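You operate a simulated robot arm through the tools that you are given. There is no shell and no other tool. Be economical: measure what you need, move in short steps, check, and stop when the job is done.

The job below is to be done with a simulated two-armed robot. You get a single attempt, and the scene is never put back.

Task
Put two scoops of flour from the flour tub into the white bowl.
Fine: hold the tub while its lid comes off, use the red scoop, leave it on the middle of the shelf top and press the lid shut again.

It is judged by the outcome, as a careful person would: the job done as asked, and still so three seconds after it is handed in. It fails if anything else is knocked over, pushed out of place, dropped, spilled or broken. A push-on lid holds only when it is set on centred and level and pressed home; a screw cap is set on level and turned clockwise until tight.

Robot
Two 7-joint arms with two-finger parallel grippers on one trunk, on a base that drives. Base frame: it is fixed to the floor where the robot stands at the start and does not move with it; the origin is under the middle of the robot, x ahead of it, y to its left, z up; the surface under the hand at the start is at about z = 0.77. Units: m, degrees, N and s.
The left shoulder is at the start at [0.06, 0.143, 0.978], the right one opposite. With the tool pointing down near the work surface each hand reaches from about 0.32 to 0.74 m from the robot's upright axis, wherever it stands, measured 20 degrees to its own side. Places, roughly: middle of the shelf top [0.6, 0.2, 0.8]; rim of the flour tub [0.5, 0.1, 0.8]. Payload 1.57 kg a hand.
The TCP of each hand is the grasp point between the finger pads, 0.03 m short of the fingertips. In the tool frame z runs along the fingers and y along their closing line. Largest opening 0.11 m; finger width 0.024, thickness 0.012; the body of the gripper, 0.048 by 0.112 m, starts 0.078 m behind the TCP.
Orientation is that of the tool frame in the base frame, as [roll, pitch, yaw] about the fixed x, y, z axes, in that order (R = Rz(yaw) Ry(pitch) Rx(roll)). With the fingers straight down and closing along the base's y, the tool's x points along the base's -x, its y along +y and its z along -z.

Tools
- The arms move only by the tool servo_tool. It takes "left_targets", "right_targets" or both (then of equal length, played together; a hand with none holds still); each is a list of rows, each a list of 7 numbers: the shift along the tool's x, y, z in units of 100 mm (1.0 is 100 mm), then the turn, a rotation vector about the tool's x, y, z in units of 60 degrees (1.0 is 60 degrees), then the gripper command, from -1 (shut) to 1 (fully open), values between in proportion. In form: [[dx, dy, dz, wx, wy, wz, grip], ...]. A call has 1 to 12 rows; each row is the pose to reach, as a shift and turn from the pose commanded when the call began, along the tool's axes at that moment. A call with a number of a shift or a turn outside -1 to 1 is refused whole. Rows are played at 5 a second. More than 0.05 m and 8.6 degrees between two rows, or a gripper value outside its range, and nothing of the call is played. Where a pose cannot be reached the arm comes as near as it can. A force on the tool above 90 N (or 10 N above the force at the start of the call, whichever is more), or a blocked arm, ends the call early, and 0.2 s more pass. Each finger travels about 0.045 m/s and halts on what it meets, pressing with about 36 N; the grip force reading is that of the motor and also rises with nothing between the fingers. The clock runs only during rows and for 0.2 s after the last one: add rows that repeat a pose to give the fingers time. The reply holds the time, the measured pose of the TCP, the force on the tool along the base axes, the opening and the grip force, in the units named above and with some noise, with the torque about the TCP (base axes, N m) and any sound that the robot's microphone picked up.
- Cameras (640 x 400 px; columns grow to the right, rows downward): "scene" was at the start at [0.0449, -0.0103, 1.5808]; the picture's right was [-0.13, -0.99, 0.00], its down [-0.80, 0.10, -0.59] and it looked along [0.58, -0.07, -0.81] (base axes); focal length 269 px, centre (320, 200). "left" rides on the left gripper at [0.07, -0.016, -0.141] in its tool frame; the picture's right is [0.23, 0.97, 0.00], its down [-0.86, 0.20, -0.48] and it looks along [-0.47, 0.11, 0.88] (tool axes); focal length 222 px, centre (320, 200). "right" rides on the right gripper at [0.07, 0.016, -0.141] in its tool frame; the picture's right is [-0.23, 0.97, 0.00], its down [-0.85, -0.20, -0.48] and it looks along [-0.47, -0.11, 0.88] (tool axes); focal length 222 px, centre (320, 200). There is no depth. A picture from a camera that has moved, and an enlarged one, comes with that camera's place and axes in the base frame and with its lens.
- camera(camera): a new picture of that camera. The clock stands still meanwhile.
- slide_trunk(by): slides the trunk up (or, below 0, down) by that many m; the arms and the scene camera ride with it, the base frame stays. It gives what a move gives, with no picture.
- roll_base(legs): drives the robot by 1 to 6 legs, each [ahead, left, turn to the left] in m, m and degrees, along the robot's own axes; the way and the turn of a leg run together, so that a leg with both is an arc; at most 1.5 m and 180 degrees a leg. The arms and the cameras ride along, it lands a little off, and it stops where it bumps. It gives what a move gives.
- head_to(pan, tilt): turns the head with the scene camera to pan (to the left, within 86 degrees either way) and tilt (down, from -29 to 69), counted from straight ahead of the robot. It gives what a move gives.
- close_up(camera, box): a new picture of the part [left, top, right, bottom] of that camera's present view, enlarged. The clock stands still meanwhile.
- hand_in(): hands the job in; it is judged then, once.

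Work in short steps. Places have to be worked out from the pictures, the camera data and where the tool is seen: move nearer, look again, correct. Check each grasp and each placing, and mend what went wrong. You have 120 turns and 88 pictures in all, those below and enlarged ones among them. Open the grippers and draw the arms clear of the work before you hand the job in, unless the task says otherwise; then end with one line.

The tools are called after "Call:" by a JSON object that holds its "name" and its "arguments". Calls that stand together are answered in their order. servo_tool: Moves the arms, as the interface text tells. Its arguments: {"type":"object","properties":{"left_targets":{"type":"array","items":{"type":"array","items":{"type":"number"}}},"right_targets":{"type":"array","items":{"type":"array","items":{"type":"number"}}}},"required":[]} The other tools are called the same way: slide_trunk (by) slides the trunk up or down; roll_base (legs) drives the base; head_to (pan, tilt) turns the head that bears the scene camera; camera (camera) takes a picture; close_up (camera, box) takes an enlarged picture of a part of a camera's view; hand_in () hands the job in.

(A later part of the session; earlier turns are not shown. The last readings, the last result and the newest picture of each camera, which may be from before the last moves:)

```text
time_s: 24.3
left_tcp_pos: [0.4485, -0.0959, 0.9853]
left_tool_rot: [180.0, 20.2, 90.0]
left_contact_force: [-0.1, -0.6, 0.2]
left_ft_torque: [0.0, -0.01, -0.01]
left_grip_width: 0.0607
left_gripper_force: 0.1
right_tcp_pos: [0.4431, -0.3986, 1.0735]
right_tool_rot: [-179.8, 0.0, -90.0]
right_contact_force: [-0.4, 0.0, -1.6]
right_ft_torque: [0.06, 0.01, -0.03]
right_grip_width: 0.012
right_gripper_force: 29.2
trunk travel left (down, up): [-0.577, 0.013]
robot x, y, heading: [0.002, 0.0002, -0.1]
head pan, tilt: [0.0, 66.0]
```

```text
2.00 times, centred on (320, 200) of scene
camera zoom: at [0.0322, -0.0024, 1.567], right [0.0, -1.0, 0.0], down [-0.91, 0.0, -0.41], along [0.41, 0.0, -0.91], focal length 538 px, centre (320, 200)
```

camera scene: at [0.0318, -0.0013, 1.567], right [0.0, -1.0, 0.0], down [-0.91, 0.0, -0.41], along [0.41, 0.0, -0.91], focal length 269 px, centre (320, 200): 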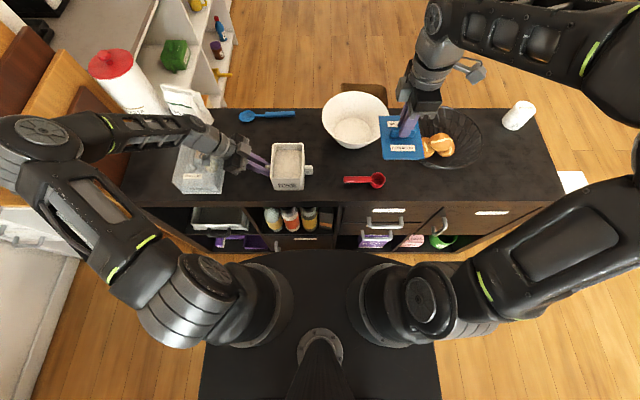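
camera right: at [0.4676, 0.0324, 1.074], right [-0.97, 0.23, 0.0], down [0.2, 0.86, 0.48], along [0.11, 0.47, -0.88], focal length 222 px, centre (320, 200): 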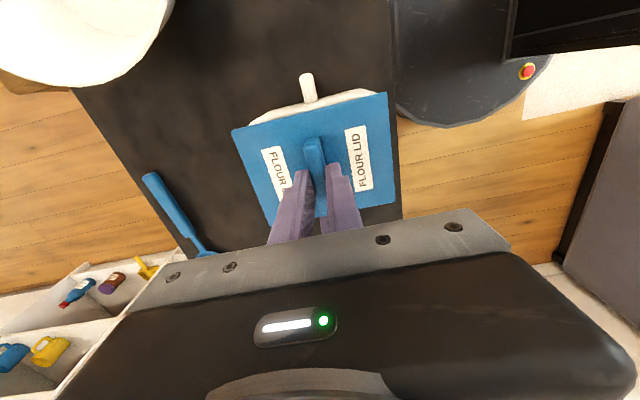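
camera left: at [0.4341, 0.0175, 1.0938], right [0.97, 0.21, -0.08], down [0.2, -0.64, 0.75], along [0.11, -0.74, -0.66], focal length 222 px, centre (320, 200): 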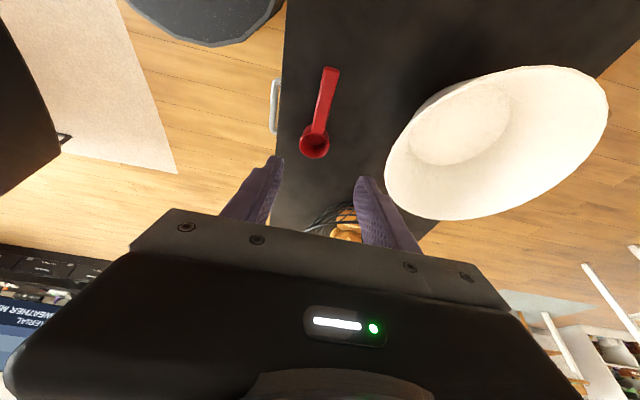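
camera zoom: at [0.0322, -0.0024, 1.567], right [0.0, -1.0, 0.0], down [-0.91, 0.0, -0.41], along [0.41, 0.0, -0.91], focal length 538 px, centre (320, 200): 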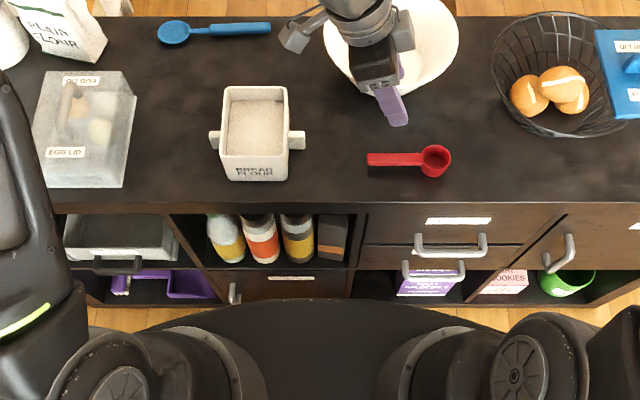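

The handle end is near (0.445, −0.078) and the hand lines up in x. I descend to about z=0.807 in two stages.

Call:
{"name": "servo_tool", "arguments": {"left_targets": [[0.12, 0, 0.34, 0, 0, 0, 0.1], [0.24, 0, 0.66, 0, 0, 0, 0.1], [0.35, -0.01, 0.96, 0, 0, 0, 0.1]]}}

Call:
{"name": "servo_tool", "arguments": {"left_targets": [[0.08, 0, 0.23, 0, 0, 0, 0.1], [0.16, -0.01, 0.46, 0, 0, 0, 0.1], [0.24, -0.01, 0.66, 0, 0, 0, 0.1], [0.24, -0.01, 0.66, 0, 0, 0, 0.1]]}}

Call:
{"name": "camera", "arguments": {"camera": "left"}}

Call:
{"name": "close_up", "arguments": {"camera": "scene", "box": [240, 110, 400, 210]}}

```text
time_s: 25.1
left_tcp_pos: [0.4473, -0.0975, 0.8832]
left_tool_rot: [-179.9, 20.2, 90.0]
left_contact_force: [-0.3, 0.2, -0.5]
left_ft_torque: [0.0, 0.02, 0.02]
left_grip_width: 0.0606
left_gripper_force: 0.1
right_tcp_pos: [0.4435, -0.3987, 1.0742]
right_tool_rot: [-179.9, 0.0, -90.1]
right_contact_force: [0.2, 1.2, -0.7]
right_ft_torque: [-0.04, -0.01, 0.01]
right_grip_width: 0.0122
right_gripper_force: 29.2
trunk travel left (down, up): [-0.577, 0.013]
robot x, y, heading: [-0.0002, -0.0012, -0.1]
head pan, tilt: [0.0, 66.0]
```

```text
time_s: 26.1
left_tcp_pos: [0.4465, -0.0975, 0.8131]
left_tool_rot: [-179.9, 20.5, 90.1]
left_contact_force: [-0.2, 0.2, -1.3]
left_ft_torque: [-0.03, -0.03, -0.01]
left_grip_width: 0.06
left_gripper_force: 0.1
right_tcp_pos: [0.4433, -0.3984, 1.0743]
right_tool_rot: [-179.9, 0.1, -89.9]
right_contact_force: [0.1, 0.2, -1.5]
right_ft_torque: [-0.02, 0.0, 0.02]
right_grip_width: 0.012
right_gripper_force: 29.3
trunk travel left (down, up): [-0.577, 0.013]
robot x, y, heading: [0.0012, -0.0024, 0.0]
head pan, tilt: [0.0, 66.0]
```

```text
53 pictures are left
camera left: at [0.4303, 0.0171, 0.9211], right [0.97, 0.21, -0.08], down [0.2, -0.63, 0.75], along [0.11, -0.74, -0.66], focal length 222 px, centre (320, 200)
```

left: 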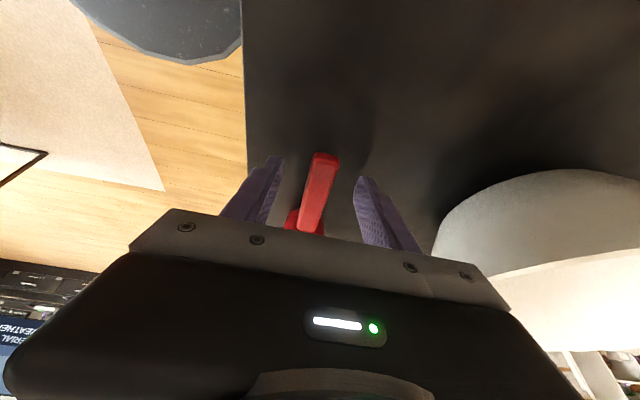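

```text
4.00 times, centred on (320, 160) of scene
camera zoom: at [0.0317, -0.0011, 1.5671], right [0.0, -1.0, 0.0], down [-0.91, 0.0, -0.41], along [0.41, 0.0, -0.91], focal length 1077 px, centre (320, 360)
```

zoom: 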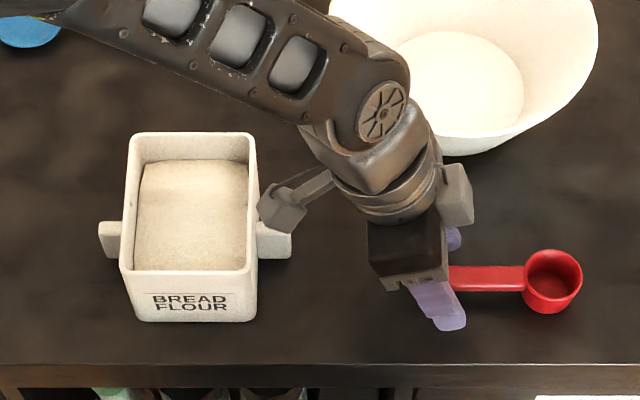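

The handle sits between the fingers and the hand is clear of tub and bowl. I go 6 mm lower and close.

Call:
{"name": "servo_tool", "arguments": {"left_targets": [[0.02, 0, 0.06, 0, 0, 0, 0.1], [0.02, 0, 0.06, 0, 0, 0, -0.5], [0.02, 0, 0.06, 0, 0, 0, -1], [0.02, 0, 0.06, 0, 0, 0, -1], [0.02, 0, 0.06, 0, 0, 0, -1], [0.02, 0, 0.06, 0, 0, 0, -1]]}}

Call:
{"name": "servo_tool", "arguments": {"left_targets": [[-0.03, 0, -0.1, 0, 0, 0, -1], [-0.12, 0, -0.35, 0, 0, 0, -1], [-0.24, 0, -0.68, 0, 0, 0, -1], [-0.34, 0, -0.95, 0, 0, 0, -1]]}}

Call:
{"name": "camera", "arguments": {"camera": "left"}}

Call:
{"name": "close_up", "arguments": {"camera": "scene", "box": [240, 110, 400, 210]}}

```text
time_s: 27.5
left_tcp_pos: [0.447, -0.0972, 0.8069]
left_tool_rot: [179.9, 20.4, 90.0]
left_contact_force: [-0.2, -0.2, 0.0]
left_ft_torque: [0.0, 0.03, 0.02]
left_grip_width: 0.0189
left_gripper_force: 33.0
right_tcp_pos: [0.4436, -0.3984, 1.075]
right_tool_rot: [-179.8, 0.0, -90.0]
right_contact_force: [-0.2, 0.0, -0.2]
right_ft_torque: [0.04, -0.02, -0.02]
right_grip_width: 0.0118
right_gripper_force: 29.2
trunk travel left (down, up): [-0.577, 0.013]
robot x, y, heading: [-0.0026, 0.0018, 0.0]
head pan, tilt: [0.0, 66.0]
```

```text
time_s: 28.5
left_tcp_pos: [0.4483, -0.0958, 0.9073]
left_tool_rot: [180.0, 20.4, 90.1]
left_contact_force: [0.4, 0.5, 0.0]
left_ft_torque: [0.05, 0.01, -0.02]
left_grip_width: 0.0187
left_gripper_force: 33.2
right_tcp_pos: [0.443, -0.3986, 1.0755]
right_tool_rot: [-180.0, 0.0, -89.9]
right_contact_force: [-0.9, 0.2, 0.4]
right_ft_torque: [0.02, 0.0, -0.01]
right_grip_width: 0.0121
right_gripper_force: 29.2
trunk travel left (down, up): [-0.577, 0.013]
robot x, y, heading: [-0.0011, 0.0032, -0.2]
head pan, tilt: [0.0, 66.0]
```

```text
51 pictures are left
camera left: at [0.4325, 0.0193, 1.0156], right [0.97, 0.21, -0.08], down [0.2, -0.63, 0.75], along [0.11, -0.74, -0.66], focal length 222 px, centre (320, 200)
```

left: 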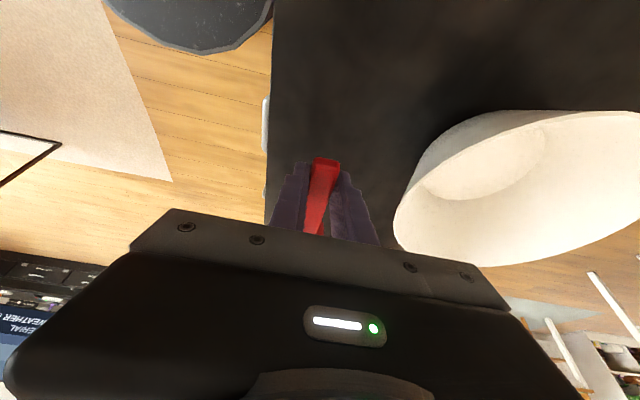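

```text
4.00 times, centred on (320, 160) of scene
camera zoom: at [0.0318, -0.0011, 1.567], right [0.0, -1.0, 0.0], down [-0.91, 0.0, -0.41], along [0.41, 0.0, -0.91], focal length 1077 px, centre (320, 360)
```

zoom: 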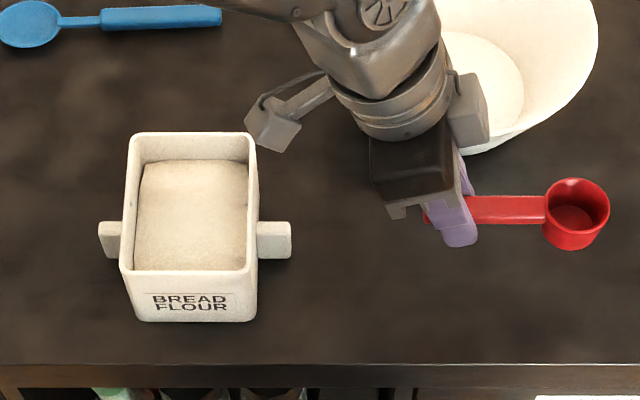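

The scoop is held firmly (19 mm, 33 N) and level, with the cup about 93 mm ahead of the TCP and its rim 7 mm below. I raise it and yaw 90° left so the cup points forward, moving towards the near side of the tub.

Call:
{"name": "servo_tool", "arguments": {"left_targets": [[0.08, -0.05, -0.12, -0.043, 0, -0.117, -1], [0.15, -0.1, -0.24, -0.087, 0, -0.234, -1], [0.23, -0.15, -0.36, -0.13, 0, -0.352, -1], [0.3, -0.2, -0.48, -0.173, 0, -0.469, -1], [0.38, -0.25, -0.6, -0.217, 0, -0.586, -1], [0.45, -0.3, -0.73, -0.26, 0, -0.703, -1], [0.53, -0.35, -0.85, -0.304, 0, -0.821, -1], [0.6, -0.4, -0.97, -0.347, 0, -0.938, -1]]}}

Call:
{"name": "servo_tool", "arguments": {"left_targets": [[0.21, 0.17, -0.08, -0.043, 0, -0.117, -1], [0.43, 0.35, -0.16, -0.087, 0, -0.234, -1], [0.64, 0.52, -0.24, -0.13, 0, -0.352, -1], [0.86, 0.69, -0.32, -0.173, 0, -0.469, -1], [0.86, 0.69, -0.32, -0.173, 0, -0.469, -1]]}}

Call:
{"name": "close_up", "arguments": {"camera": "scene", "box": [200, 100, 440, 250]}}

Call:
{"name": "camera", "arguments": {"camera": "left"}}

```text
time_s: 30.3
left_tcp_pos: [0.4068, -0.0042, 0.9794]
left_tool_rot: [-179.9, 20.4, 150.2]
left_contact_force: [-0.6, -0.2, 0.0]
left_ft_torque: [0.0, 0.03, 0.02]
left_grip_width: 0.019
left_gripper_force: 33.2
right_tcp_pos: [0.4428, -0.398, 1.0753]
right_tool_rot: [-179.9, 0.0, -90.0]
right_contact_force: [-0.1, 0.2, -0.6]
right_ft_torque: [0.0, -0.02, 0.0]
right_grip_width: 0.012
right_gripper_force: 28.9
trunk travel left (down, up): [-0.577, 0.013]
robot x, y, heading: [-0.0005, -0.0001, -0.2]
head pan, tilt: [0.0, 66.0]
```

```text
time_s: 31.5
left_tcp_pos: [0.3648, 0.0985, 0.9785]
left_tool_rot: [-179.8, 20.1, -179.9]
left_contact_force: [0.1, 0.3, -1.0]
left_ft_torque: [0.01, 0.04, -0.03]
left_grip_width: 0.0191
left_gripper_force: 33.1
left hand out of reach, approached as far as the arm can: row 4, 5
right_tcp_pos: [0.4431, -0.3993, 1.0742]
right_tool_rot: [-179.9, 0.0, -90.0]
right_contact_force: [0.7, -0.9, -1.2]
right_ft_torque: [0.0, 0.0, 0.0]
right_grip_width: 0.0121
right_gripper_force: 29.2
trunk travel left (down, up): [-0.577, 0.013]
robot x, y, heading: [-0.0007, -0.0016, -0.0]
head pan, tilt: [0.0, 66.0]
```

```text
2.67 times, centred on (320, 175) of scene
camera zoom: at [0.0321, -0.0013, 1.567], right [0.0, -1.0, 0.0], down [-0.91, 0.0, -0.41], along [0.41, 0.0, -0.91], focal length 718 px, centre (320, 267)
```

zoom: 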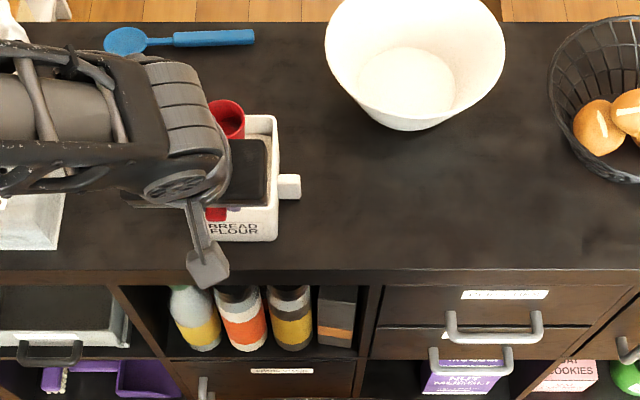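

```text
48 pictures are left
camera left: at [0.2516, 0.0817, 1.0876], right [-0.22, 0.97, -0.08], down [0.64, 0.2, 0.74], along [0.74, 0.11, -0.66], focal length 222 px, centre (320, 200)
```

left: 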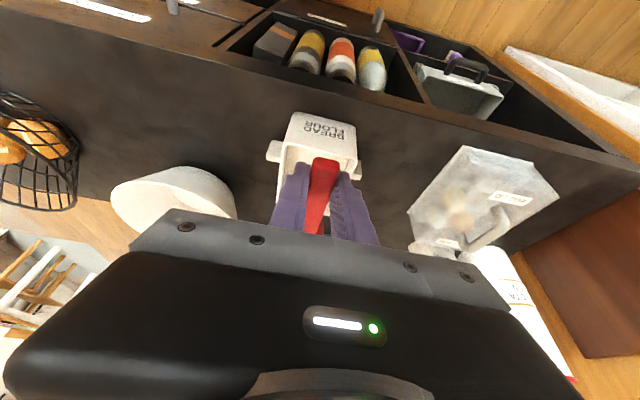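

The pose is right but this close in the arm is at its inner limit. I back the base up 10 cm for room (both hands are clear and high).

Call:
{"name": "roll_base", "arguments": {"legs": [[-0.1, 0, 0]]}}

Call:
{"name": "servo_tool", "arguments": {"left_targets": [[-0.25, 0, 0, 0, 0, 0, -1], [-0.5, 0, 0, 0, 0, 0, -1], [-0.75, 0, 0, 0, 0, 0, -1], [-0.95, 0, 0, 0, 0, 0, -1]]}}

Call:
{"name": "camera", "arguments": {"camera": "scene"}}

```text
time_s: 32.7
left_tcp_pos: [0.2617, 0.0989, 0.9796]
left_tool_rot: [-179.9, 20.2, -179.9]
left_contact_force: [0.4, -0.6, -1.0]
left_ft_torque: [-0.01, -0.03, 0.02]
left_grip_width: 0.0192
left_gripper_force: 33.1
right_tcp_pos: [0.3406, -0.3977, 1.0756]
right_tool_rot: [-179.8, 0.0, -90.0]
right_contact_force: [-0.1, -0.5, -0.1]
right_ft_torque: [-0.05, -0.04, 0.01]
right_grip_width: 0.0118
right_gripper_force: 29.0
trunk travel left (down, up): [-0.577, 0.013]
robot x, y, heading: [-0.1052, -0.0012, -0.1]
head pan, tilt: [0.0, 66.0]
```

```text
time_s: 33.7
left_tcp_pos: [0.3524, 0.0991, 1.011]
left_tool_rot: [-179.9, 20.1, 179.9]
left_contact_force: [-0.2, -0.3, -1.3]
left_ft_torque: [-0.01, 0.08, -0.01]
left_grip_width: 0.0188
left_gripper_force: 33.3
right_tcp_pos: [0.3417, -0.3978, 1.0742]
right_tool_rot: [-179.8, 0.1, -90.0]
right_contact_force: [0.8, -0.1, 0.0]
right_ft_torque: [-0.03, -0.02, -0.03]
right_grip_width: 0.0118
right_gripper_force: 29.2
trunk travel left (down, up): [-0.577, 0.013]
robot x, y, heading: [-0.1045, -0.0043, 0.2]
head pan, tilt: [0.0, 66.0]
```

```text
47 pictures are left
camera scene: at [-0.0697, -0.0011, 1.567], right [0.0, -1.0, 0.0], down [-0.91, 0.0, -0.41], along [0.41, 0.0, -0.91], focal length 269 px, centre (320, 200)
```

scene: 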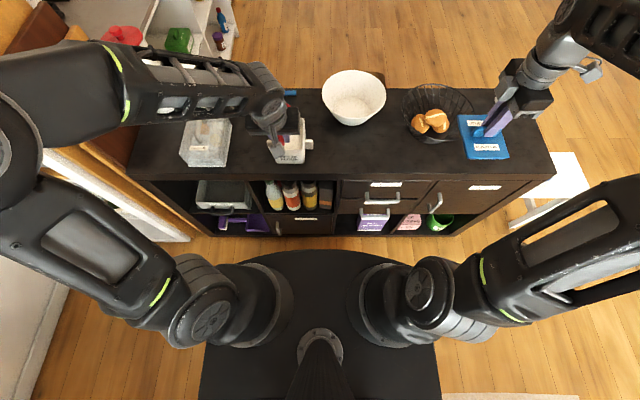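

There is room now. I tilt the scoop 45° cup-down above the near part of the flour for the scooping stroke.

Call:
{"name": "servo_tool", "arguments": {"left_targets": [[-0.05, 0, 0.09, 0, 0.125, 0, -1], [-0.11, 0, 0.18, 0, 0.25, 0, -1], [-0.16, 0, 0.27, 0, 0.375, 0, -1], [-0.21, 0, 0.36, 0, 0.5, 0, -1], [-0.27, 0, 0.45, 0, 0.625, 0, -1], [-0.32, 0.01, 0.54, 0, 0.75, 0, -1], [-0.32, 0.01, 0.54, 0, 0.75, 0, -1]]}}

Call:
{"name": "camera", "arguments": {"camera": "left"}}

Call:
{"name": "close_up", "arguments": {"camera": "scene", "box": [180, 80, 420, 230]}}

```text
time_s: 35.3
left_tcp_pos: [0.3964, 0.0983, 0.9755]
left_tool_rot: [-179.9, -21.1, 180.0]
left_contact_force: [-0.2, -0.3, -0.5]
left_ft_torque: [0.02, 0.03, 0.0]
left_grip_width: 0.0188
left_gripper_force: 33.2
left hand out of reach, approached as far as the arm can: row 6, 7
right_tcp_pos: [0.3405, -0.3985, 1.0734]
right_tool_rot: [-179.9, -0.1, -90.0]
right_contact_force: [0.2, 0.2, -1.4]
right_ft_torque: [0.02, 0.0, -0.01]
right_grip_width: 0.012
right_gripper_force: 29.4
trunk travel left (down, up): [-0.577, 0.013]
robot x, y, heading: [-0.1013, -0.0031, -0.1]
head pan, tilt: [0.0, 66.0]
```

```text
46 pictures are left
camera left: at [0.384, 0.0818, 1.1324], right [-0.21, 0.97, 0.08], down [0.97, 0.2, 0.14], along [0.12, 0.11, -0.99], focal length 222 px, centre (320, 200)
```

left: 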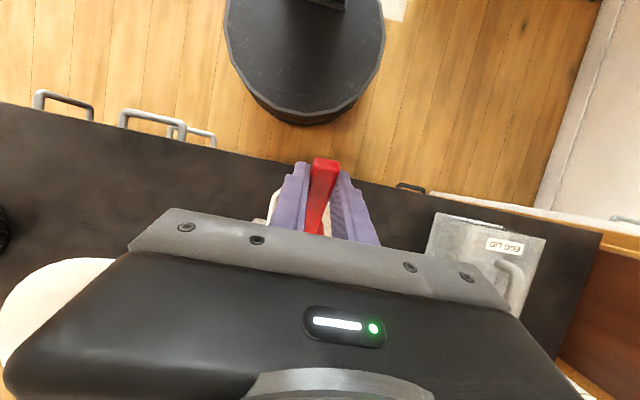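

```text
2.67 times, centred on (300, 155) of scene
camera zoom: at [-0.0697, -0.001, 1.567], right [0.0, -1.0, 0.0], down [-0.91, 0.0, -0.41], along [0.41, 0.0, -0.91], focal length 718 px, centre (373, 320)
```

zoom: 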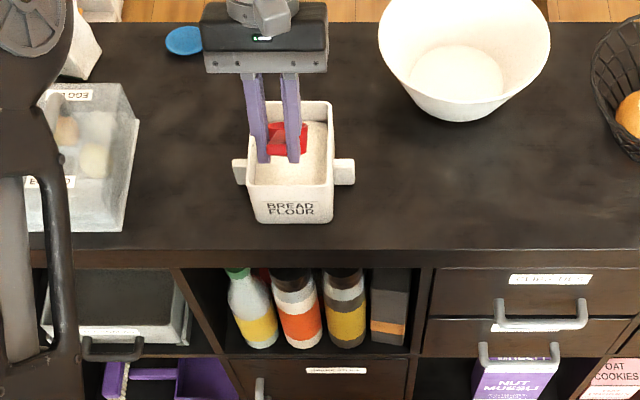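

The wrist stops near 41° of tilt, and that is enough. I back off to about 38° and sit above the entry point, checking the pose before the stroke.

Call:
{"name": "servo_tool", "arguments": {"left_targets": [[-0.05, 0, 0.02, 0, -0.06, 0, -1], [-0.1, 0, 0.04, 0, -0.117, 0, -1], [-0.1, 0, 0.04, 0, -0.117, 0, -1]]}}

```text
time_s: 36.1
left_tcp_pos: [0.4039, 0.0982, 0.9668]
left_tool_rot: [-180.0, -14.0, 179.9]
left_contact_force: [-0.4, -0.8, -0.6]
left_ft_torque: [-0.02, 0.03, -0.04]
left_grip_width: 0.0189
left_gripper_force: 33.2
right_tcp_pos: [0.3407, -0.3986, 1.0734]
right_tool_rot: [-179.9, -0.1, -90.0]
right_contact_force: [-0.2, -0.7, 0.2]
right_ft_torque: [0.01, -0.02, -0.01]
right_grip_width: 0.0119
right_gripper_force: 29.0
trunk travel left (down, up): [-0.577, 0.013]
robot x, y, heading: [-0.0984, 0.0004, 0.0]
head pan, tilt: [0.0, 66.0]
```

The reference is the reached pose, now at 34° of tilt and TCP (0.404, 0.098, 0.967). I play the scooping stroke: down into the flour, forward, then levelling while rising.

Call:
{"name": "servo_tool", "arguments": {"left_targets": [[-0.12, 0.01, 0.39, 0, 0.03, 0, -1], [-0.247, 0.02, 0.783, 0, 0.063, 0, -1], [-0.4, 0.02, 0.72, 0, 0.063, 0, -1], [-0.545, 0.02, 0.657, 0, 0.063, 0, -1], [-0.509, 0.02, 0.677, 0, -0.07, 0, -1], [-0.456, 0.02, 0.669, 0, -0.153, 0, -1], [-0.402, 0.02, 0.662, 0, -0.237, 0, -1], [-0.363, 0.02, 0.631, 0, -0.337, 0, -1], [-0.332, 0.02, 0.586, 0, -0.437, 0, -1], [-0.22, 0.02, 0.223, 0, -0.56, 0, -1], [-0.22, 0.02, 0.223, 0, -0.57, 0, -1]]}}

Call:
{"name": "close_up", "arguments": {"camera": "scene", "box": [220, 90, 380, 190]}}

Call:
{"name": "camera", "arguments": {"camera": "left"}}

```text
time_s: 38.5
left_tcp_pos: [0.4219, 0.0989, 0.9403]
left_tool_rot: [-179.8, 20.2, -179.9]
left_contact_force: [-0.1, 0.3, -0.8]
left_ft_torque: [0.01, 0.02, 0.01]
left_grip_width: 0.0191
left_gripper_force: 33.2
right_tcp_pos: [0.3413, -0.3983, 1.0742]
right_tool_rot: [-180.0, 0.1, -90.1]
right_contact_force: [0.2, 0.6, -0.9]
right_ft_torque: [-0.04, 0.03, 0.0]
right_grip_width: 0.012
right_gripper_force: 29.2
trunk travel left (down, up): [-0.577, 0.013]
robot x, y, heading: [-0.1038, -0.0016, 0.2]
head pan, tilt: [0.0, 66.0]
```

```text
4.00 times, centred on (300, 140) of scene
camera zoom: at [-0.069, -0.001, 1.567], right [0.0, -1.0, 0.0], down [-0.91, 0.0, -0.41], along [0.41, 0.0, -0.91], focal length 1077 px, centre (400, 440)
```

zoom: 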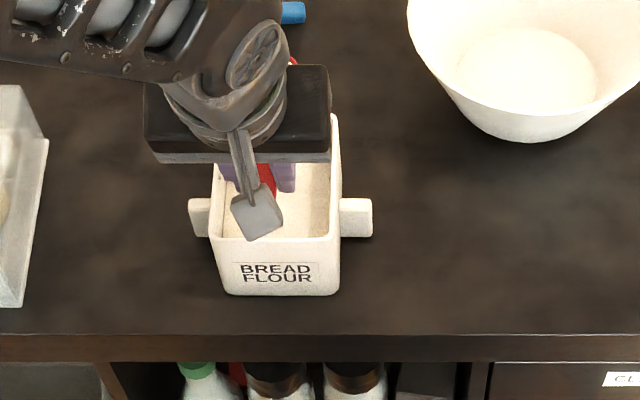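

```text
43 pictures are left
camera left: at [0.3081, 0.083, 1.0495], right [-0.21, 0.97, -0.08], down [0.64, 0.2, 0.74], along [0.74, 0.11, -0.66], focal length 222 px, centre (320, 200)
```

left: 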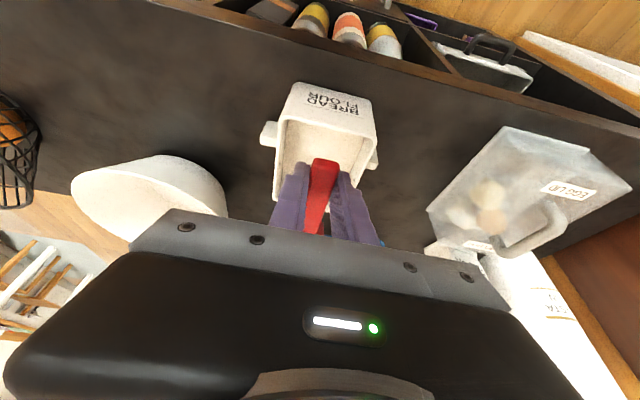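

The stroke ran without resistance; the gripper hides the cup from view. I raise it and yaw 45° right so the cup shows beside the hand, staying above the tub in case anything falls.

Call:
{"name": "servo_tool", "arguments": {"left_targets": [[-0.06, 0, -0.08, 0, 0, 0, -1], [-0.12, 0, -0.16, 0.037, 0, 0.1, -1], [-0.18, 0.02, -0.24, 0.074, 0, 0.2, -1], [-0.24, 0.04, -0.32, 0.111, 0, 0.3, -1], [-0.3, 0.06, -0.4, 0.148, 0, 0.4, -1], [-0.36, 0.08, -0.45, 0.185, 0, 0.5, -1], [-0.42, 0.1, -0.5, 0.222, 0, 0.6, -1], [-0.45, 0.1, -0.55, 0.259, 0, 0.704, -1], [-0.45, 0.1, -0.55, 0.259, 0, 0.704, -1]]}}

Call:
{"name": "close_up", "arguments": {"camera": "scene", "box": [220, 70, 420, 195]}}

```text
time_s: 40.5
left_tcp_pos: [0.4435, 0.1114, 1.0064]
left_tool_rot: [-179.9, 20.2, 135.0]
left_contact_force: [0.2, 0.8, -0.7]
left_ft_torque: [0.02, 0.09, 0.0]
left_grip_width: 0.0191
left_gripper_force: 33.6
right_tcp_pos: [0.341, -0.3996, 1.0736]
right_tool_rot: [-179.8, 0.1, -89.9]
right_contact_force: [0.7, -0.1, -0.6]
right_ft_torque: [-0.02, -0.01, 0.02]
right_grip_width: 0.0119
right_gripper_force: 29.3
trunk travel left (down, up): [-0.577, 0.013]
robot x, y, heading: [-0.1046, -0.0024, -0.2]
head pan, tilt: [0.0, 66.0]
```

```text
3.20 times, centred on (320, 132) of scene
camera zoom: at [-0.0701, -0.0012, 1.5671], right [0.0, -1.0, 0.0], down [-0.91, 0.0, -0.41], along [0.41, 0.0, -0.91], focal length 861 px, centre (320, 416)
```

zoom: 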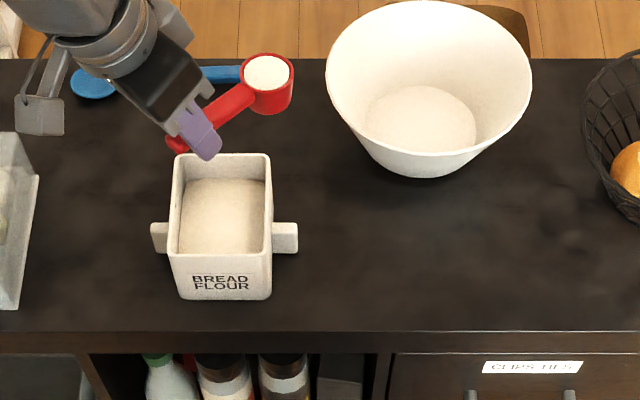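

The cup is full and level. The bowl centre is about (0.64, −0.117) with its rim near z=0.87. I carry the scoop there while yawing it to point right, keeping it level.

Call:
{"name": "servo_tool", "arguments": {"left_targets": [[-0.12, 0.02, 0.045, 0.032, 0, 0.088, -1], [-0.24, 0.04, 0.09, 0.065, 0, 0.176, -1], [-0.36, 0.07, 0.13, 0.097, 0, 0.264, -1], [-0.48, 0.09, 0.18, 0.13, 0, 0.352, -1], [-0.6, 0.11, 0.22, 0.162, 0, 0.44, -1], [-0.72, 0.13, 0.27, 0.194, 0, 0.528, -1], [-0.84, 0.16, 0.31, 0.227, 0, 0.616, -1], [-0.96, 0.18, 0.35, 0.259, 0, 0.704, -1]]}}

Call:
{"name": "servo_tool", "arguments": {"left_targets": [[-0.17, 0.24, 0.06, 0, 0, 0, -1], [-0.33, 0.48, 0.12, 0, 0, 0, -1], [-0.5, 0.72, 0.18, 0, 0, 0, -1], [-0.67, 0.95, 0.245, 0, 0, 0, -1]]}}

Call:
{"name": "close_up", "arguments": {"camera": "scene", "box": [220, 50, 460, 200]}}

```text
time_s: 42.3
left_tcp_pos: [0.5286, 0.0506, 1.0083]
left_tool_rot: [-180.0, 20.3, 89.9]
left_contact_force: [-0.2, 0.3, 0.2]
left_ft_torque: [0.09, -0.02, -0.01]
left_grip_width: 0.0192
left_gripper_force: 33.1
right_tcp_pos: [0.3424, -0.3996, 1.0735]
right_tool_rot: [-180.0, 0.0, -90.0]
right_contact_force: [-0.7, -0.3, -1.9]
right_ft_torque: [0.0, -0.01, -0.03]
right_grip_width: 0.0117
right_gripper_force: 28.9
trunk travel left (down, up): [-0.577, 0.013]
robot x, y, heading: [-0.1039, 0.0004, 0.1]
head pan, tilt: [0.0, 66.0]
```

```text
time_s: 43.3
left_tcp_pos: [0.5801, 0.0038, 1.0091]
left_tool_rot: [179.7, 20.3, 89.9]
left_contact_force: [-0.7, 0.0, -1.0]
left_ft_torque: [0.06, -0.01, 0.0]
left_grip_width: 0.0193
left_gripper_force: 33.2
left hand out of reach, approached as far as the arm can: row 3, 4
right_tcp_pos: [0.3414, -0.3989, 1.0748]
right_tool_rot: [-180.0, 0.1, -90.0]
right_contact_force: [0.1, 0.3, -0.6]
right_ft_torque: [-0.03, 0.0, 0.01]
right_grip_width: 0.0121
right_gripper_force: 29.0
trunk travel left (down, up): [-0.577, 0.013]
robot x, y, heading: [-0.1026, -0.0015, 0.1]
head pan, tilt: [0.0, 66.0]
```

```text
2.67 times, centred on (340, 125) of scene
camera zoom: at [-0.0697, -0.0006, 1.567], right [0.0, -1.0, 0.0], down [-0.91, 0.0, -0.41], along [0.41, 0.0, -0.91], focal length 718 px, centre (267, 400)
```

zoom: 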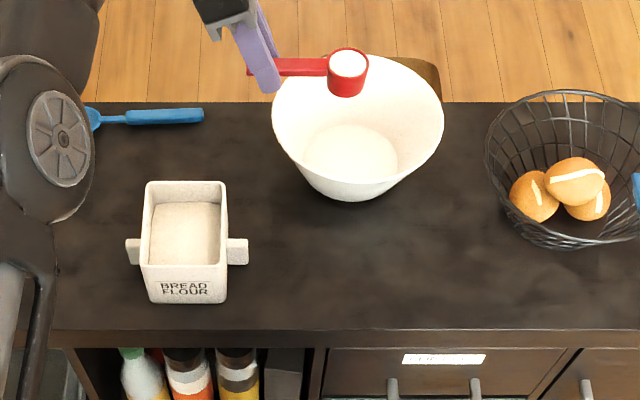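

The arm reached its outer limit at x=0.58, with the cup still level. I roll the base 6 cm forward so the cup is over the bowl, leaving room for the roll of the wrist.

Call:
{"name": "roll_base", "arguments": {"legs": [[0.07, 0, 0]]}}

Call:
{"name": "servo_tool", "arguments": {"left_targets": [[-0.12, 0, 0.04, 0, 0, 0, -1], [-0.24, 0, 0.08, 0, 0, 0, -1]]}}

Call:
{"name": "close_up", "arguments": {"camera": "scene", "box": [220, 50, 460, 200]}}

```text
time_s: 44.3
left_tcp_pos: [0.6502, 0.0029, 1.0078]
left_tool_rot: [179.9, 20.3, 89.9]
left_contact_force: [0.7, -0.4, -1.0]
left_ft_torque: [0.01, 0.04, 0.01]
left_grip_width: 0.0192
left_gripper_force: 33.5
right_tcp_pos: [0.413, -0.3988, 1.0738]
right_tool_rot: [-180.0, 0.0, -90.0]
right_contact_force: [-0.3, -0.8, -0.8]
right_ft_torque: [0.0, 0.04, 0.01]
right_grip_width: 0.0118
right_gripper_force: 28.8
trunk travel left (down, up): [-0.577, 0.013]
robot x, y, heading: [-0.0329, 0.0002, 0.1]
head pan, tilt: [0.0, 66.0]
```

```text
time_s: 44.9
left_tcp_pos: [0.6469, -0.02, 1.0097]
left_tool_rot: [179.5, 20.4, 90.0]
left_contact_force: [0.8, 0.5, -0.7]
left_ft_torque: [0.08, -0.05, 0.01]
left_grip_width: 0.0189
left_gripper_force: 33.4
right_tcp_pos: [0.4112, -0.3992, 1.075]
right_tool_rot: [-179.8, 0.1, -90.1]
right_contact_force: [-0.1, 0.7, -0.4]
right_ft_torque: [0.0, 0.04, 0.01]
right_grip_width: 0.0118
right_gripper_force: 29.7
trunk travel left (down, up): [-0.577, 0.013]
robot x, y, heading: [-0.0294, -0.0008, -0.1]
head pan, tilt: [0.0, 66.0]
```

```text
2.67 times, centred on (340, 125) of scene
camera zoom: at [0.0001, -0.0014, 1.5671], right [0.0, -1.0, 0.0], down [-0.91, 0.0, -0.41], along [0.41, 0.0, -0.91], focal length 718 px, centre (267, 400)
```

zoom: 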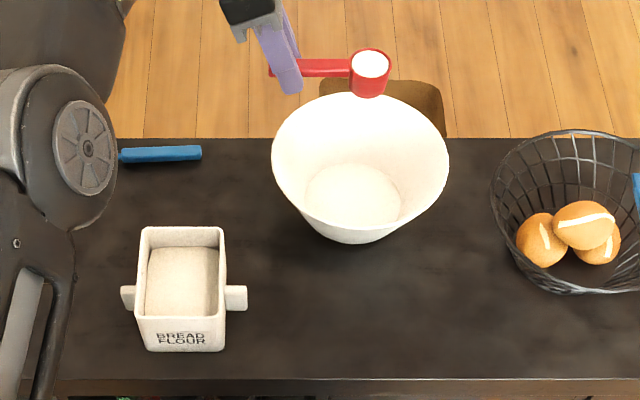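

The cup is centred above the bowl (about (0.647, −0.113) against the bowl's (0.64, −0.117)). I roll it about the handle, first 60°.

Call:
{"name": "servo_tool", "arguments": {"left_targets": [[0, 0, 0, -0.117, 0, 0.043, -1], [0, 0, 0, -0.234, 0, 0.086, -1], [0, 0, 0, -0.352, 0, 0.129, -1], [0, 0, 0, -0.469, 0, 0.173, -1], [0, 0, 0, -0.586, 0, 0.216, -1], [0, 0, 0, -0.703, 0, 0.259, -1], [0, 0, 0, -0.821, 0, 0.302, -1], [0, 0, 0, -0.938, 0, 0.345, -1]]}}

Call:
{"name": "close_up", "arguments": {"camera": "scene", "box": [220, 50, 460, 200]}}

```text
time_s: 46.7
left_tcp_pos: [0.6492, -0.0209, 1.013]
left_tool_rot: [118.2, 10.0, 72.5]
left_contact_force: [-0.1, -0.2, -0.8]
left_ft_torque: [0.08, 0.02, 0.0]
left_grip_width: 0.0191
left_gripper_force: 32.7
right_tcp_pos: [0.4114, -0.4004, 1.0732]
right_tool_rot: [-179.9, 0.0, -90.0]
right_contact_force: [-0.8, 1.0, -1.4]
right_ft_torque: [0.0, -0.02, -0.03]
right_grip_width: 0.0121
right_gripper_force: 29.1
trunk travel left (down, up): [-0.577, 0.013]
robot x, y, heading: [-0.0314, -0.0042, -0.0]
head pan, tilt: [0.0, 66.0]
```

```text
2.67 times, centred on (340, 125) of scene
camera zoom: at [0.0003, -0.0016, 1.5671], right [0.0, -1.0, 0.0], down [-0.91, 0.0, -0.41], along [0.41, 0.0, -0.91], focal length 718 px, centre (267, 400)
```

zoom: 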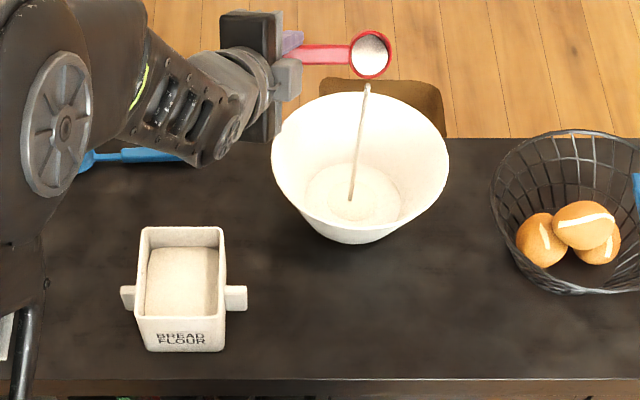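

Flour is streaming into the middle of the bowl. I roll on another 55° and hold while the cup empties.

Call:
{"name": "servo_tool", "arguments": {"left_targets": [[0, 0, 0, -0.117, 0, 0.043, -1], [0, 0, 0, -0.234, 0, 0.086, -1], [0, 0, 0, -0.352, 0, 0.129, -1], [0, 0, 0, -0.469, 0, 0.173, -1], [0, 0, 0, -0.586, 0, 0.216, -1], [0, 0, 0, -0.703, 0, 0.259, -1], [0, 0, 0, -0.821, 0, 0.302, -1], [0, 0, 0, -0.86, 0, 0.316, -1], [0, 0, 0, -0.86, 0, 0.316, -1], [0, 0, 0, -0.86, 0, 0.316, -1], [0, 0, 0, -0.86, 0, 0.316, -1], [0, 0, 0, -0.86, 0, 0.316, -1]]}}

Call:
{"name": "close_up", "arguments": {"camera": "scene", "box": [220, 50, 460, 200]}}

```text
time_s: 49.3
left_tcp_pos: [0.6506, -0.0235, 1.0104]
left_tool_rot: [66.2, -8.2, 71.7]
left_contact_force: [0.7, -1.1, -0.3]
left_ft_torque: [0.05, 0.02, -0.02]
left_grip_width: 0.0189
left_gripper_force: 33.7
right_tcp_pos: [0.4108, -0.3992, 1.0739]
right_tool_rot: [-179.9, 0.0, -89.9]
right_contact_force: [0.4, 0.6, 0.1]
right_ft_torque: [0.02, 0.02, 0.01]
right_grip_width: 0.012
right_gripper_force: 29.3
trunk travel left (down, up): [-0.577, 0.013]
robot x, y, heading: [-0.0308, -0.0013, 0.1]
head pan, tilt: [0.0, 66.0]
```

```text
2.67 times, centred on (340, 125) of scene
camera zoom: at [0.0002, -0.0013, 1.5671], right [0.0, -1.0, 0.0], down [-0.91, 0.0, -0.41], along [0.41, 0.0, -0.91], focal length 718 px, centre (267, 400)
```

zoom: 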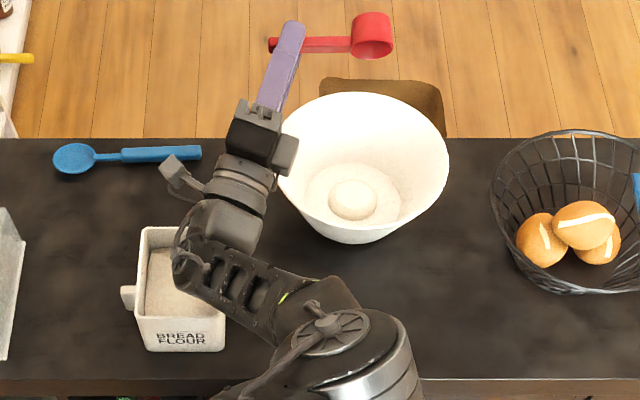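

The first scoop is in the bowl and the cup is empty. I roll the scoop back to level.

Call:
{"name": "servo_tool", "arguments": {"left_targets": [[0, 0, 0, 0.117, 0, -0.043, -1], [0, 0, 0, 0.234, 0, -0.086, -1], [0, 0, 0, 0.352, 0, -0.129, -1], [0, 0, 0, 0.469, 0, -0.173, -1], [0, 0, 0, 0.586, 0, -0.216, -1], [0, 0, 0, 0.703, 0, -0.259, -1], [0, 0, 0, 0.821, 0, -0.302, -1], [0, 0, 0, 0.86, 0, -0.316, -1]]}}

Call:
{"name": "servo_tool", "arguments": {"left_targets": [[0, 0, 0, 0.117, 0, -0.043, -1], [0, 0, 0, 0.234, 0, -0.086, -1], [0, 0, 0, 0.352, 0, -0.129, -1], [0, 0, 0, 0.469, 0, -0.173, -1], [0, 0, 0, 0.586, 0, -0.216, -1], [0, 0, 0, 0.703, 0, -0.259, -1], [0, 0, 0, 0.821, 0, -0.302, -1], [0, 0, 0, 0.938, 0, -0.345, -1]]}}

Call:
{"name": "roll_base", "arguments": {"legs": [[-0.07, 0, 0]]}}

```text
time_s: 51.1
left_tcp_pos: [0.6488, -0.0219, 1.0098]
left_tool_rot: [118.3, 10.0, 72.3]
left_contact_force: [0.1, -0.1, -0.6]
left_ft_torque: [0.07, 0.01, 0.02]
left_grip_width: 0.0188
left_gripper_force: 33.6
right_tcp_pos: [0.4121, -0.3984, 1.0753]
right_tool_rot: [-179.9, 0.0, -90.0]
right_contact_force: [0.2, 0.3, -0.9]
right_ft_torque: [-0.01, 0.01, -0.02]
right_grip_width: 0.012
right_gripper_force: 29.1
trunk travel left (down, up): [-0.577, 0.013]
robot x, y, heading: [-0.0339, 0.0011, -0.2]
head pan, tilt: [0.0, 66.0]
```

```text
time_s: 52.9
left_tcp_pos: [0.6453, -0.0181, 1.0005]
left_tool_rot: [179.3, 19.9, 90.4]
left_contact_force: [0.9, 0.8, -1.0]
left_ft_torque: [0.05, 0.0, 0.0]
left_grip_width: 0.019
left_gripper_force: 33.2
left hand out of reach, approached as far as the arm can: row 8
right_tcp_pos: [0.4115, -0.3992, 1.074]
right_tool_rot: [-179.8, -0.1, -90.0]
right_contact_force: [-0.4, -0.4, 0.2]
right_ft_torque: [-0.03, 0.0, 0.0]
right_grip_width: 0.0119
right_gripper_force: 29.3
trunk travel left (down, up): [-0.577, 0.013]
robot x, y, heading: [-0.0298, 0.0013, -0.1]
head pan, tilt: [0.0, 66.0]
```

```text
time_s: 53.9
left_tcp_pos: [0.5763, -0.0178, 0.9999]
left_tool_rot: [179.2, 19.9, 90.6]
left_contact_force: [0.4, 0.3, -0.7]
left_ft_torque: [0.03, -0.04, 0.0]
left_grip_width: 0.0189
left_gripper_force: 33.4
right_tcp_pos: [0.3401, -0.3977, 1.0744]
right_tool_rot: [-179.8, 0.0, -90.0]
right_contact_force: [-0.3, -0.6, -0.1]
right_ft_torque: [-0.02, 0.0, 0.0]
right_grip_width: 0.0121
right_gripper_force: 29.4
trunk travel left (down, up): [-0.577, 0.013]
robot x, y, heading: [-0.1027, -0.0004, 0.0]
head pan, tilt: [0.0, 66.0]
```

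Now back to the tub: yaw 90° left and move to its near side, level and at z≈1.0.

Call:
{"name": "servo_tool", "arguments": {"left_targets": [[0.11, -0.11, -0.04, -0.043, 0, -0.117, -1], [0.22, -0.22, -0.08, -0.087, 0, -0.234, -1], [0.33, -0.34, -0.12, -0.13, 0, -0.352, -1], [0.45, -0.45, -0.16, -0.173, 0, -0.469, -1], [0.56, -0.56, -0.2, -0.217, 0, -0.586, -1], [0.67, -0.67, -0.24, -0.26, 0, -0.703, -1], [0.78, -0.79, -0.28, -0.304, 0, -0.821, -1], [0.89, -0.9, -0.32, -0.347, 0, -0.938, -1]]}}

Call:
{"name": "servo_tool", "arguments": {"left_targets": [[0.23, -0.07, -0.08, -0.043, 0, -0.117, -1], [0.46, -0.15, -0.17, -0.087, 0, -0.234, -1], [0.69, -0.22, -0.25, -0.13, 0, -0.352, -1], [0.92, -0.29, -0.34, -0.173, 0, -0.469, -1], [0.92, -0.29, -0.34, -0.173, 0, -0.469, -1]]}}

```text
time_s: 55.7
left_tcp_pos: [0.4852, 0.0775, 0.9991]
left_tool_rot: [179.4, 20.8, 150.7]
left_contact_force: [-0.8, -0.3, 0.0]
left_ft_torque: [-0.01, -0.01, 0.02]
left_grip_width: 0.0188
left_gripper_force: 33.1
right_tcp_pos: [0.3431, -0.3986, 1.0747]
right_tool_rot: [-179.9, 0.0, -90.0]
right_contact_force: [0.1, 0.6, -1.1]
right_ft_torque: [0.03, -0.01, 0.04]
right_grip_width: 0.0122
right_gripper_force: 29.5
trunk travel left (down, up): [-0.577, 0.013]
robot x, y, heading: [-0.1004, -0.0013, -0.2]
head pan, tilt: [0.0, 66.0]
```

```text
time_s: 56.9
left_tcp_pos: [0.3851, 0.0975, 0.9958]
left_tool_rot: [179.8, 21.0, -179.3]
left_contact_force: [-0.3, 0.4, 0.0]
left_ft_torque: [-0.01, 0.03, 0.01]
left_grip_width: 0.0188
left_gripper_force: 32.9
right_tcp_pos: [0.343, -0.3997, 1.0739]
right_tool_rot: [-179.8, 0.0, -90.0]
right_contact_force: [0.4, -1.0, -1.5]
right_ft_torque: [-0.03, -0.02, 0.03]
right_grip_width: 0.0121
right_gripper_force: 29.4
trunk travel left (down, up): [-0.577, 0.013]
robot x, y, heading: [-0.097, 0.0006, 0.1]
head pan, tilt: [0.0, 66.0]
```

Tilt to the same 34° start pose as the first stroke.

Call:
{"name": "servo_tool", "arguments": {"left_targets": [[-0.015, 0, 0.07, 0, 0.115, 0, -1], [-0.03, 0, 0.14, 0, 0.23, 0, -1], [-0.045, 0, 0.2, 0, 0.345, 0, -1], [-0.06, 0.01, 0.27, 0, 0.46, 0, -1], [-0.073, 0.01, 0.34, 0, 0.58, 0, -1], [-0.073, 0.01, 0.34, 0, 0.58, 0, -1]]}}

Call:
{"name": "close_up", "arguments": {"camera": "scene", "box": [220, 90, 380, 190]}}

```text
time_s: 58.3
left_tcp_pos: [0.405, 0.1, 0.9674]
left_tool_rot: [179.8, -13.9, -179.2]
left_contact_force: [0.7, -0.2, -0.9]
left_ft_torque: [-0.03, 0.04, 0.0]
left_grip_width: 0.019
left_gripper_force: 33.4
right_tcp_pos: [0.3422, -0.3991, 1.074]
right_tool_rot: [-180.0, 0.0, -90.0]
right_contact_force: [-0.1, 0.3, -0.6]
right_ft_torque: [0.03, -0.01, -0.01]
right_grip_width: 0.0119
right_gripper_force: 29.4
trunk travel left (down, up): [-0.577, 0.013]
robot x, y, heading: [-0.1006, 0.0005, 0.2]
head pan, tilt: [0.0, 66.0]
```

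```text
4.00 times, centred on (300, 140) of scene
camera zoom: at [-0.0694, -0.001, 1.5671], right [0.0, -1.0, 0.0], down [-0.91, 0.0, -0.41], along [0.41, 0.0, -0.91], focal length 1077 px, centre (400, 440)
```

zoom: 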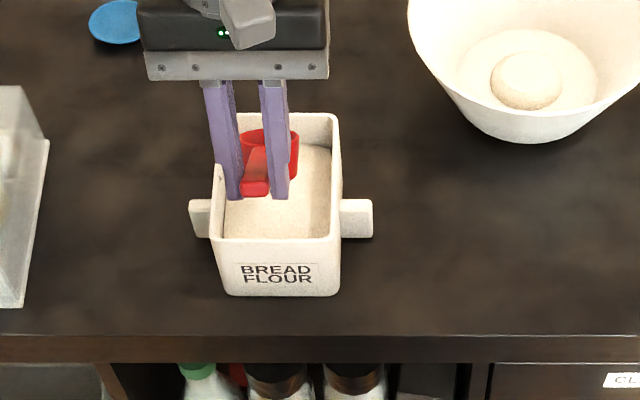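

The start pose matches. I repeat the stroke about 2 mm deeper, since the flour is slightly lower now.

Call:
{"name": "servo_tool", "arguments": {"left_targets": [[-0.12, 0, 0.39, 0, 0.03, 0, -1], [-0.247, 0, 0.8, 0, 0.063, 0, -1], [-0.4, 0, 0.74, 0, 0.063, 0, -1], [-0.545, 0, 0.677, 0, 0.063, 0, -1], [-0.509, 0, 0.69, 0, -0.07, 0, -1], [-0.456, 0, 0.675, 0, -0.153, 0, -1], [-0.402, 0, 0.662, 0, -0.237, 0, -1], [-0.363, 0, 0.631, 0, -0.337, 0, -1], [-0.332, 0, 0.586, 0, -0.437, 0, -1], [-0.22, 0, 0.223, 0, -0.57, 0, -1], [-0.22, 0, 0.223, 0, -0.583, 0, -1]]}}

Call:
{"name": "servo_tool", "arguments": {"left_targets": [[-0.06, 0, -0.08, 0, 0, 0, -1], [-0.12, 0, -0.16, 0.037, 0, 0.1, -1], [-0.18, 0.02, -0.24, 0.074, 0, 0.2, -1], [-0.24, 0.04, -0.32, 0.111, 0, 0.3, -1], [-0.3, 0.06, -0.4, 0.148, 0, 0.4, -1], [-0.36, 0.08, -0.45, 0.185, 0, 0.5, -1], [-0.42, 0.1, -0.5, 0.222, 0, 0.6, -1], [-0.45, 0.1, -0.55, 0.259, 0, 0.704, -1], [-0.45, 0.1, -0.55, 0.259, 0, 0.704, -1]]}}

Call:
{"name": "close_up", "arguments": {"camera": "scene", "box": [220, 70, 420, 195]}}

```text
time_s: 60.7
left_tcp_pos: [0.4212, 0.1008, 0.9426]
left_tool_rot: [179.9, 21.3, -179.4]
left_contact_force: [-1.0, -0.1, -1.0]
left_ft_torque: [-0.02, 0.07, 0.03]
left_grip_width: 0.019
left_gripper_force: 33.1
right_tcp_pos: [0.3431, -0.3992, 1.0736]
right_tool_rot: [-179.7, 0.0, -90.1]
right_contact_force: [0.9, -0.1, -0.3]
right_ft_torque: [0.03, -0.03, -0.02]
right_grip_width: 0.0118
right_gripper_force: 28.7
trunk travel left (down, up): [-0.577, 0.013]
robot x, y, heading: [-0.0988, -0.0008, -0.1]
head pan, tilt: [0.0, 66.0]
```

```text
time_s: 62.7
left_tcp_pos: [0.4438, 0.1098, 1.0101]
left_tool_rot: [179.0, 20.7, 135.4]
left_contact_force: [0.2, -0.2, -0.1]
left_ft_torque: [0.07, 0.05, -0.02]
left_grip_width: 0.0192
left_gripper_force: 33.4
right_tcp_pos: [0.3419, -0.398, 1.0743]
right_tool_rot: [-180.0, 0.0, -90.0]
right_contact_force: [-0.2, 0.3, 0.1]
right_ft_torque: [0.01, -0.02, -0.02]
right_grip_width: 0.0119
right_gripper_force: 29.0
trunk travel left (down, up): [-0.577, 0.013]
robot x, y, heading: [-0.1005, 0.0015, -0.1]
head pan, tilt: [0.0, 66.0]
```

```text
3.20 times, centred on (320, 132) of scene
camera zoom: at [-0.0687, -0.0012, 1.5671], right [0.0, -1.0, 0.0], down [-0.91, 0.0, -0.41], along [0.41, 0.0, -0.91], focal length 861 px, centre (320, 416)
```

zoom: 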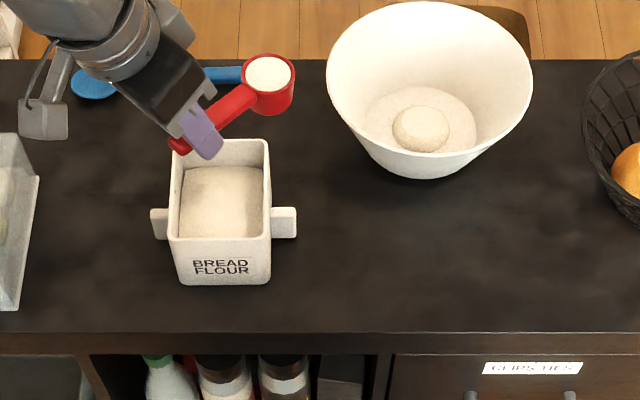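

The cup is full again, but the tub has slid about 13 mm forward during this stroke; I'll put it back when I hold the lug for the lid. First I pour, same path as before.

Call:
{"name": "servo_tool", "arguments": {"left_targets": [[-0.12, 0.02, 0.045, 0.032, 0, 0.088, -1], [-0.24, 0.04, 0.09, 0.065, 0, 0.176, -1], [-0.36, 0.07, 0.13, 0.097, 0, 0.264, -1], [-0.48, 0.09, 0.18, 0.13, 0, 0.352, -1], [-0.6, 0.11, 0.22, 0.162, 0, 0.44, -1], [-0.72, 0.13, 0.27, 0.194, 0, 0.528, -1], [-0.84, 0.16, 0.31, 0.227, 0, 0.616, -1], [-0.96, 0.18, 0.35, 0.259, 0, 0.704, -1]]}}

Call:
{"name": "roll_base", "arguments": {"legs": [[0.07, 0, 0]]}}

Call:
{"name": "servo_tool", "arguments": {"left_targets": [[-0.17, 0.12, 0.06, 0, 0, 0, -1], [-0.34, 0.24, 0.12, 0, 0, 0, -1], [-0.51, 0.36, 0.18, 0, 0, 0, -1], [-0.67, 0.46, 0.245, 0, 0, 0, -1]]}}

Call:
{"name": "close_up", "arguments": {"camera": "scene", "box": [220, 50, 460, 200]}}

```text
time_s: 64.5
left_tcp_pos: [0.5293, 0.051, 1.0109]
left_tool_rot: [178.9, 20.0, 90.3]
left_contact_force: [0.0, 0.2, -0.9]
left_ft_torque: [0.07, 0.02, 0.01]
left_grip_width: 0.019
left_gripper_force: 33.1
right_tcp_pos: [0.3428, -0.3993, 1.0738]
right_tool_rot: [-179.9, 0.0, -90.1]
right_contact_force: [-1.0, 0.4, 0.0]
right_ft_torque: [-0.01, 0.03, -0.01]
right_grip_width: 0.0119
right_gripper_force: 29.0
trunk travel left (down, up): [-0.577, 0.013]
robot x, y, heading: [-0.1004, 0.0001, 0.1]
head pan, tilt: [0.0, 66.0]
```

```text
time_s: 65.5
left_tcp_pos: [0.6003, 0.0521, 1.0112]
left_tool_rot: [179.1, 20.0, 90.5]
left_contact_force: [0.7, 0.3, -0.8]
left_ft_torque: [0.07, 0.04, -0.04]
left_grip_width: 0.0192
left_gripper_force: 33.1
right_tcp_pos: [0.4144, -0.3978, 1.0739]
right_tool_rot: [-180.0, 0.0, -90.0]
right_contact_force: [1.1, -0.4, -0.3]
right_ft_torque: [0.01, 0.04, -0.02]
right_grip_width: 0.0117
right_gripper_force: 29.2
trunk travel left (down, up): [-0.577, 0.013]
robot x, y, heading: [-0.0322, -0.0001, 0.1]
head pan, tilt: [0.0, 66.0]
```

```text
time_s: 66.5
left_tcp_pos: [0.6454, -0.019, 1.0106]
left_tool_rot: [179.1, 19.9, 90.3]
left_contact_force: [0.5, -0.3, 0.0]
left_ft_torque: [0.08, 0.01, 0.0]
left_grip_width: 0.0193
left_gripper_force: 33.4
right_tcp_pos: [0.4123, -0.4005, 1.0741]
right_tool_rot: [-179.9, 0.0, -90.1]
right_contact_force: [-0.6, -0.9, 0.1]
right_ft_torque: [0.02, 0.02, 0.02]
right_grip_width: 0.012
right_gripper_force: 28.6
trunk travel left (down, up): [-0.577, 0.013]
robot x, y, heading: [-0.0291, -0.0038, 0.0]
head pan, tilt: [0.0, 66.0]
```

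```text
2.67 times, centred on (340, 125) of scene
camera zoom: at [0.0016, -0.0017, 1.5671], right [0.0, -1.0, 0.0], down [-0.91, 0.0, -0.41], along [0.41, 0.0, -0.91], focal length 718 px, centre (267, 400)
```

zoom: 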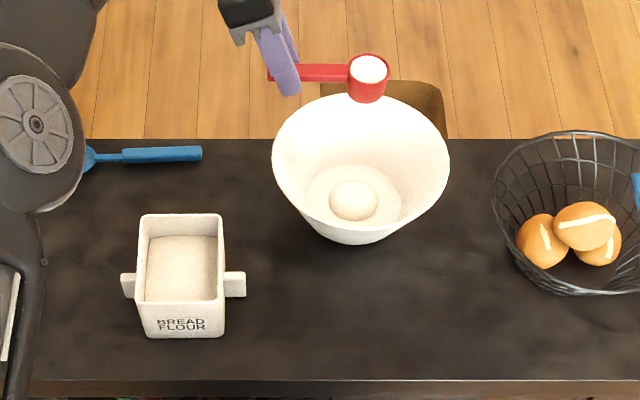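

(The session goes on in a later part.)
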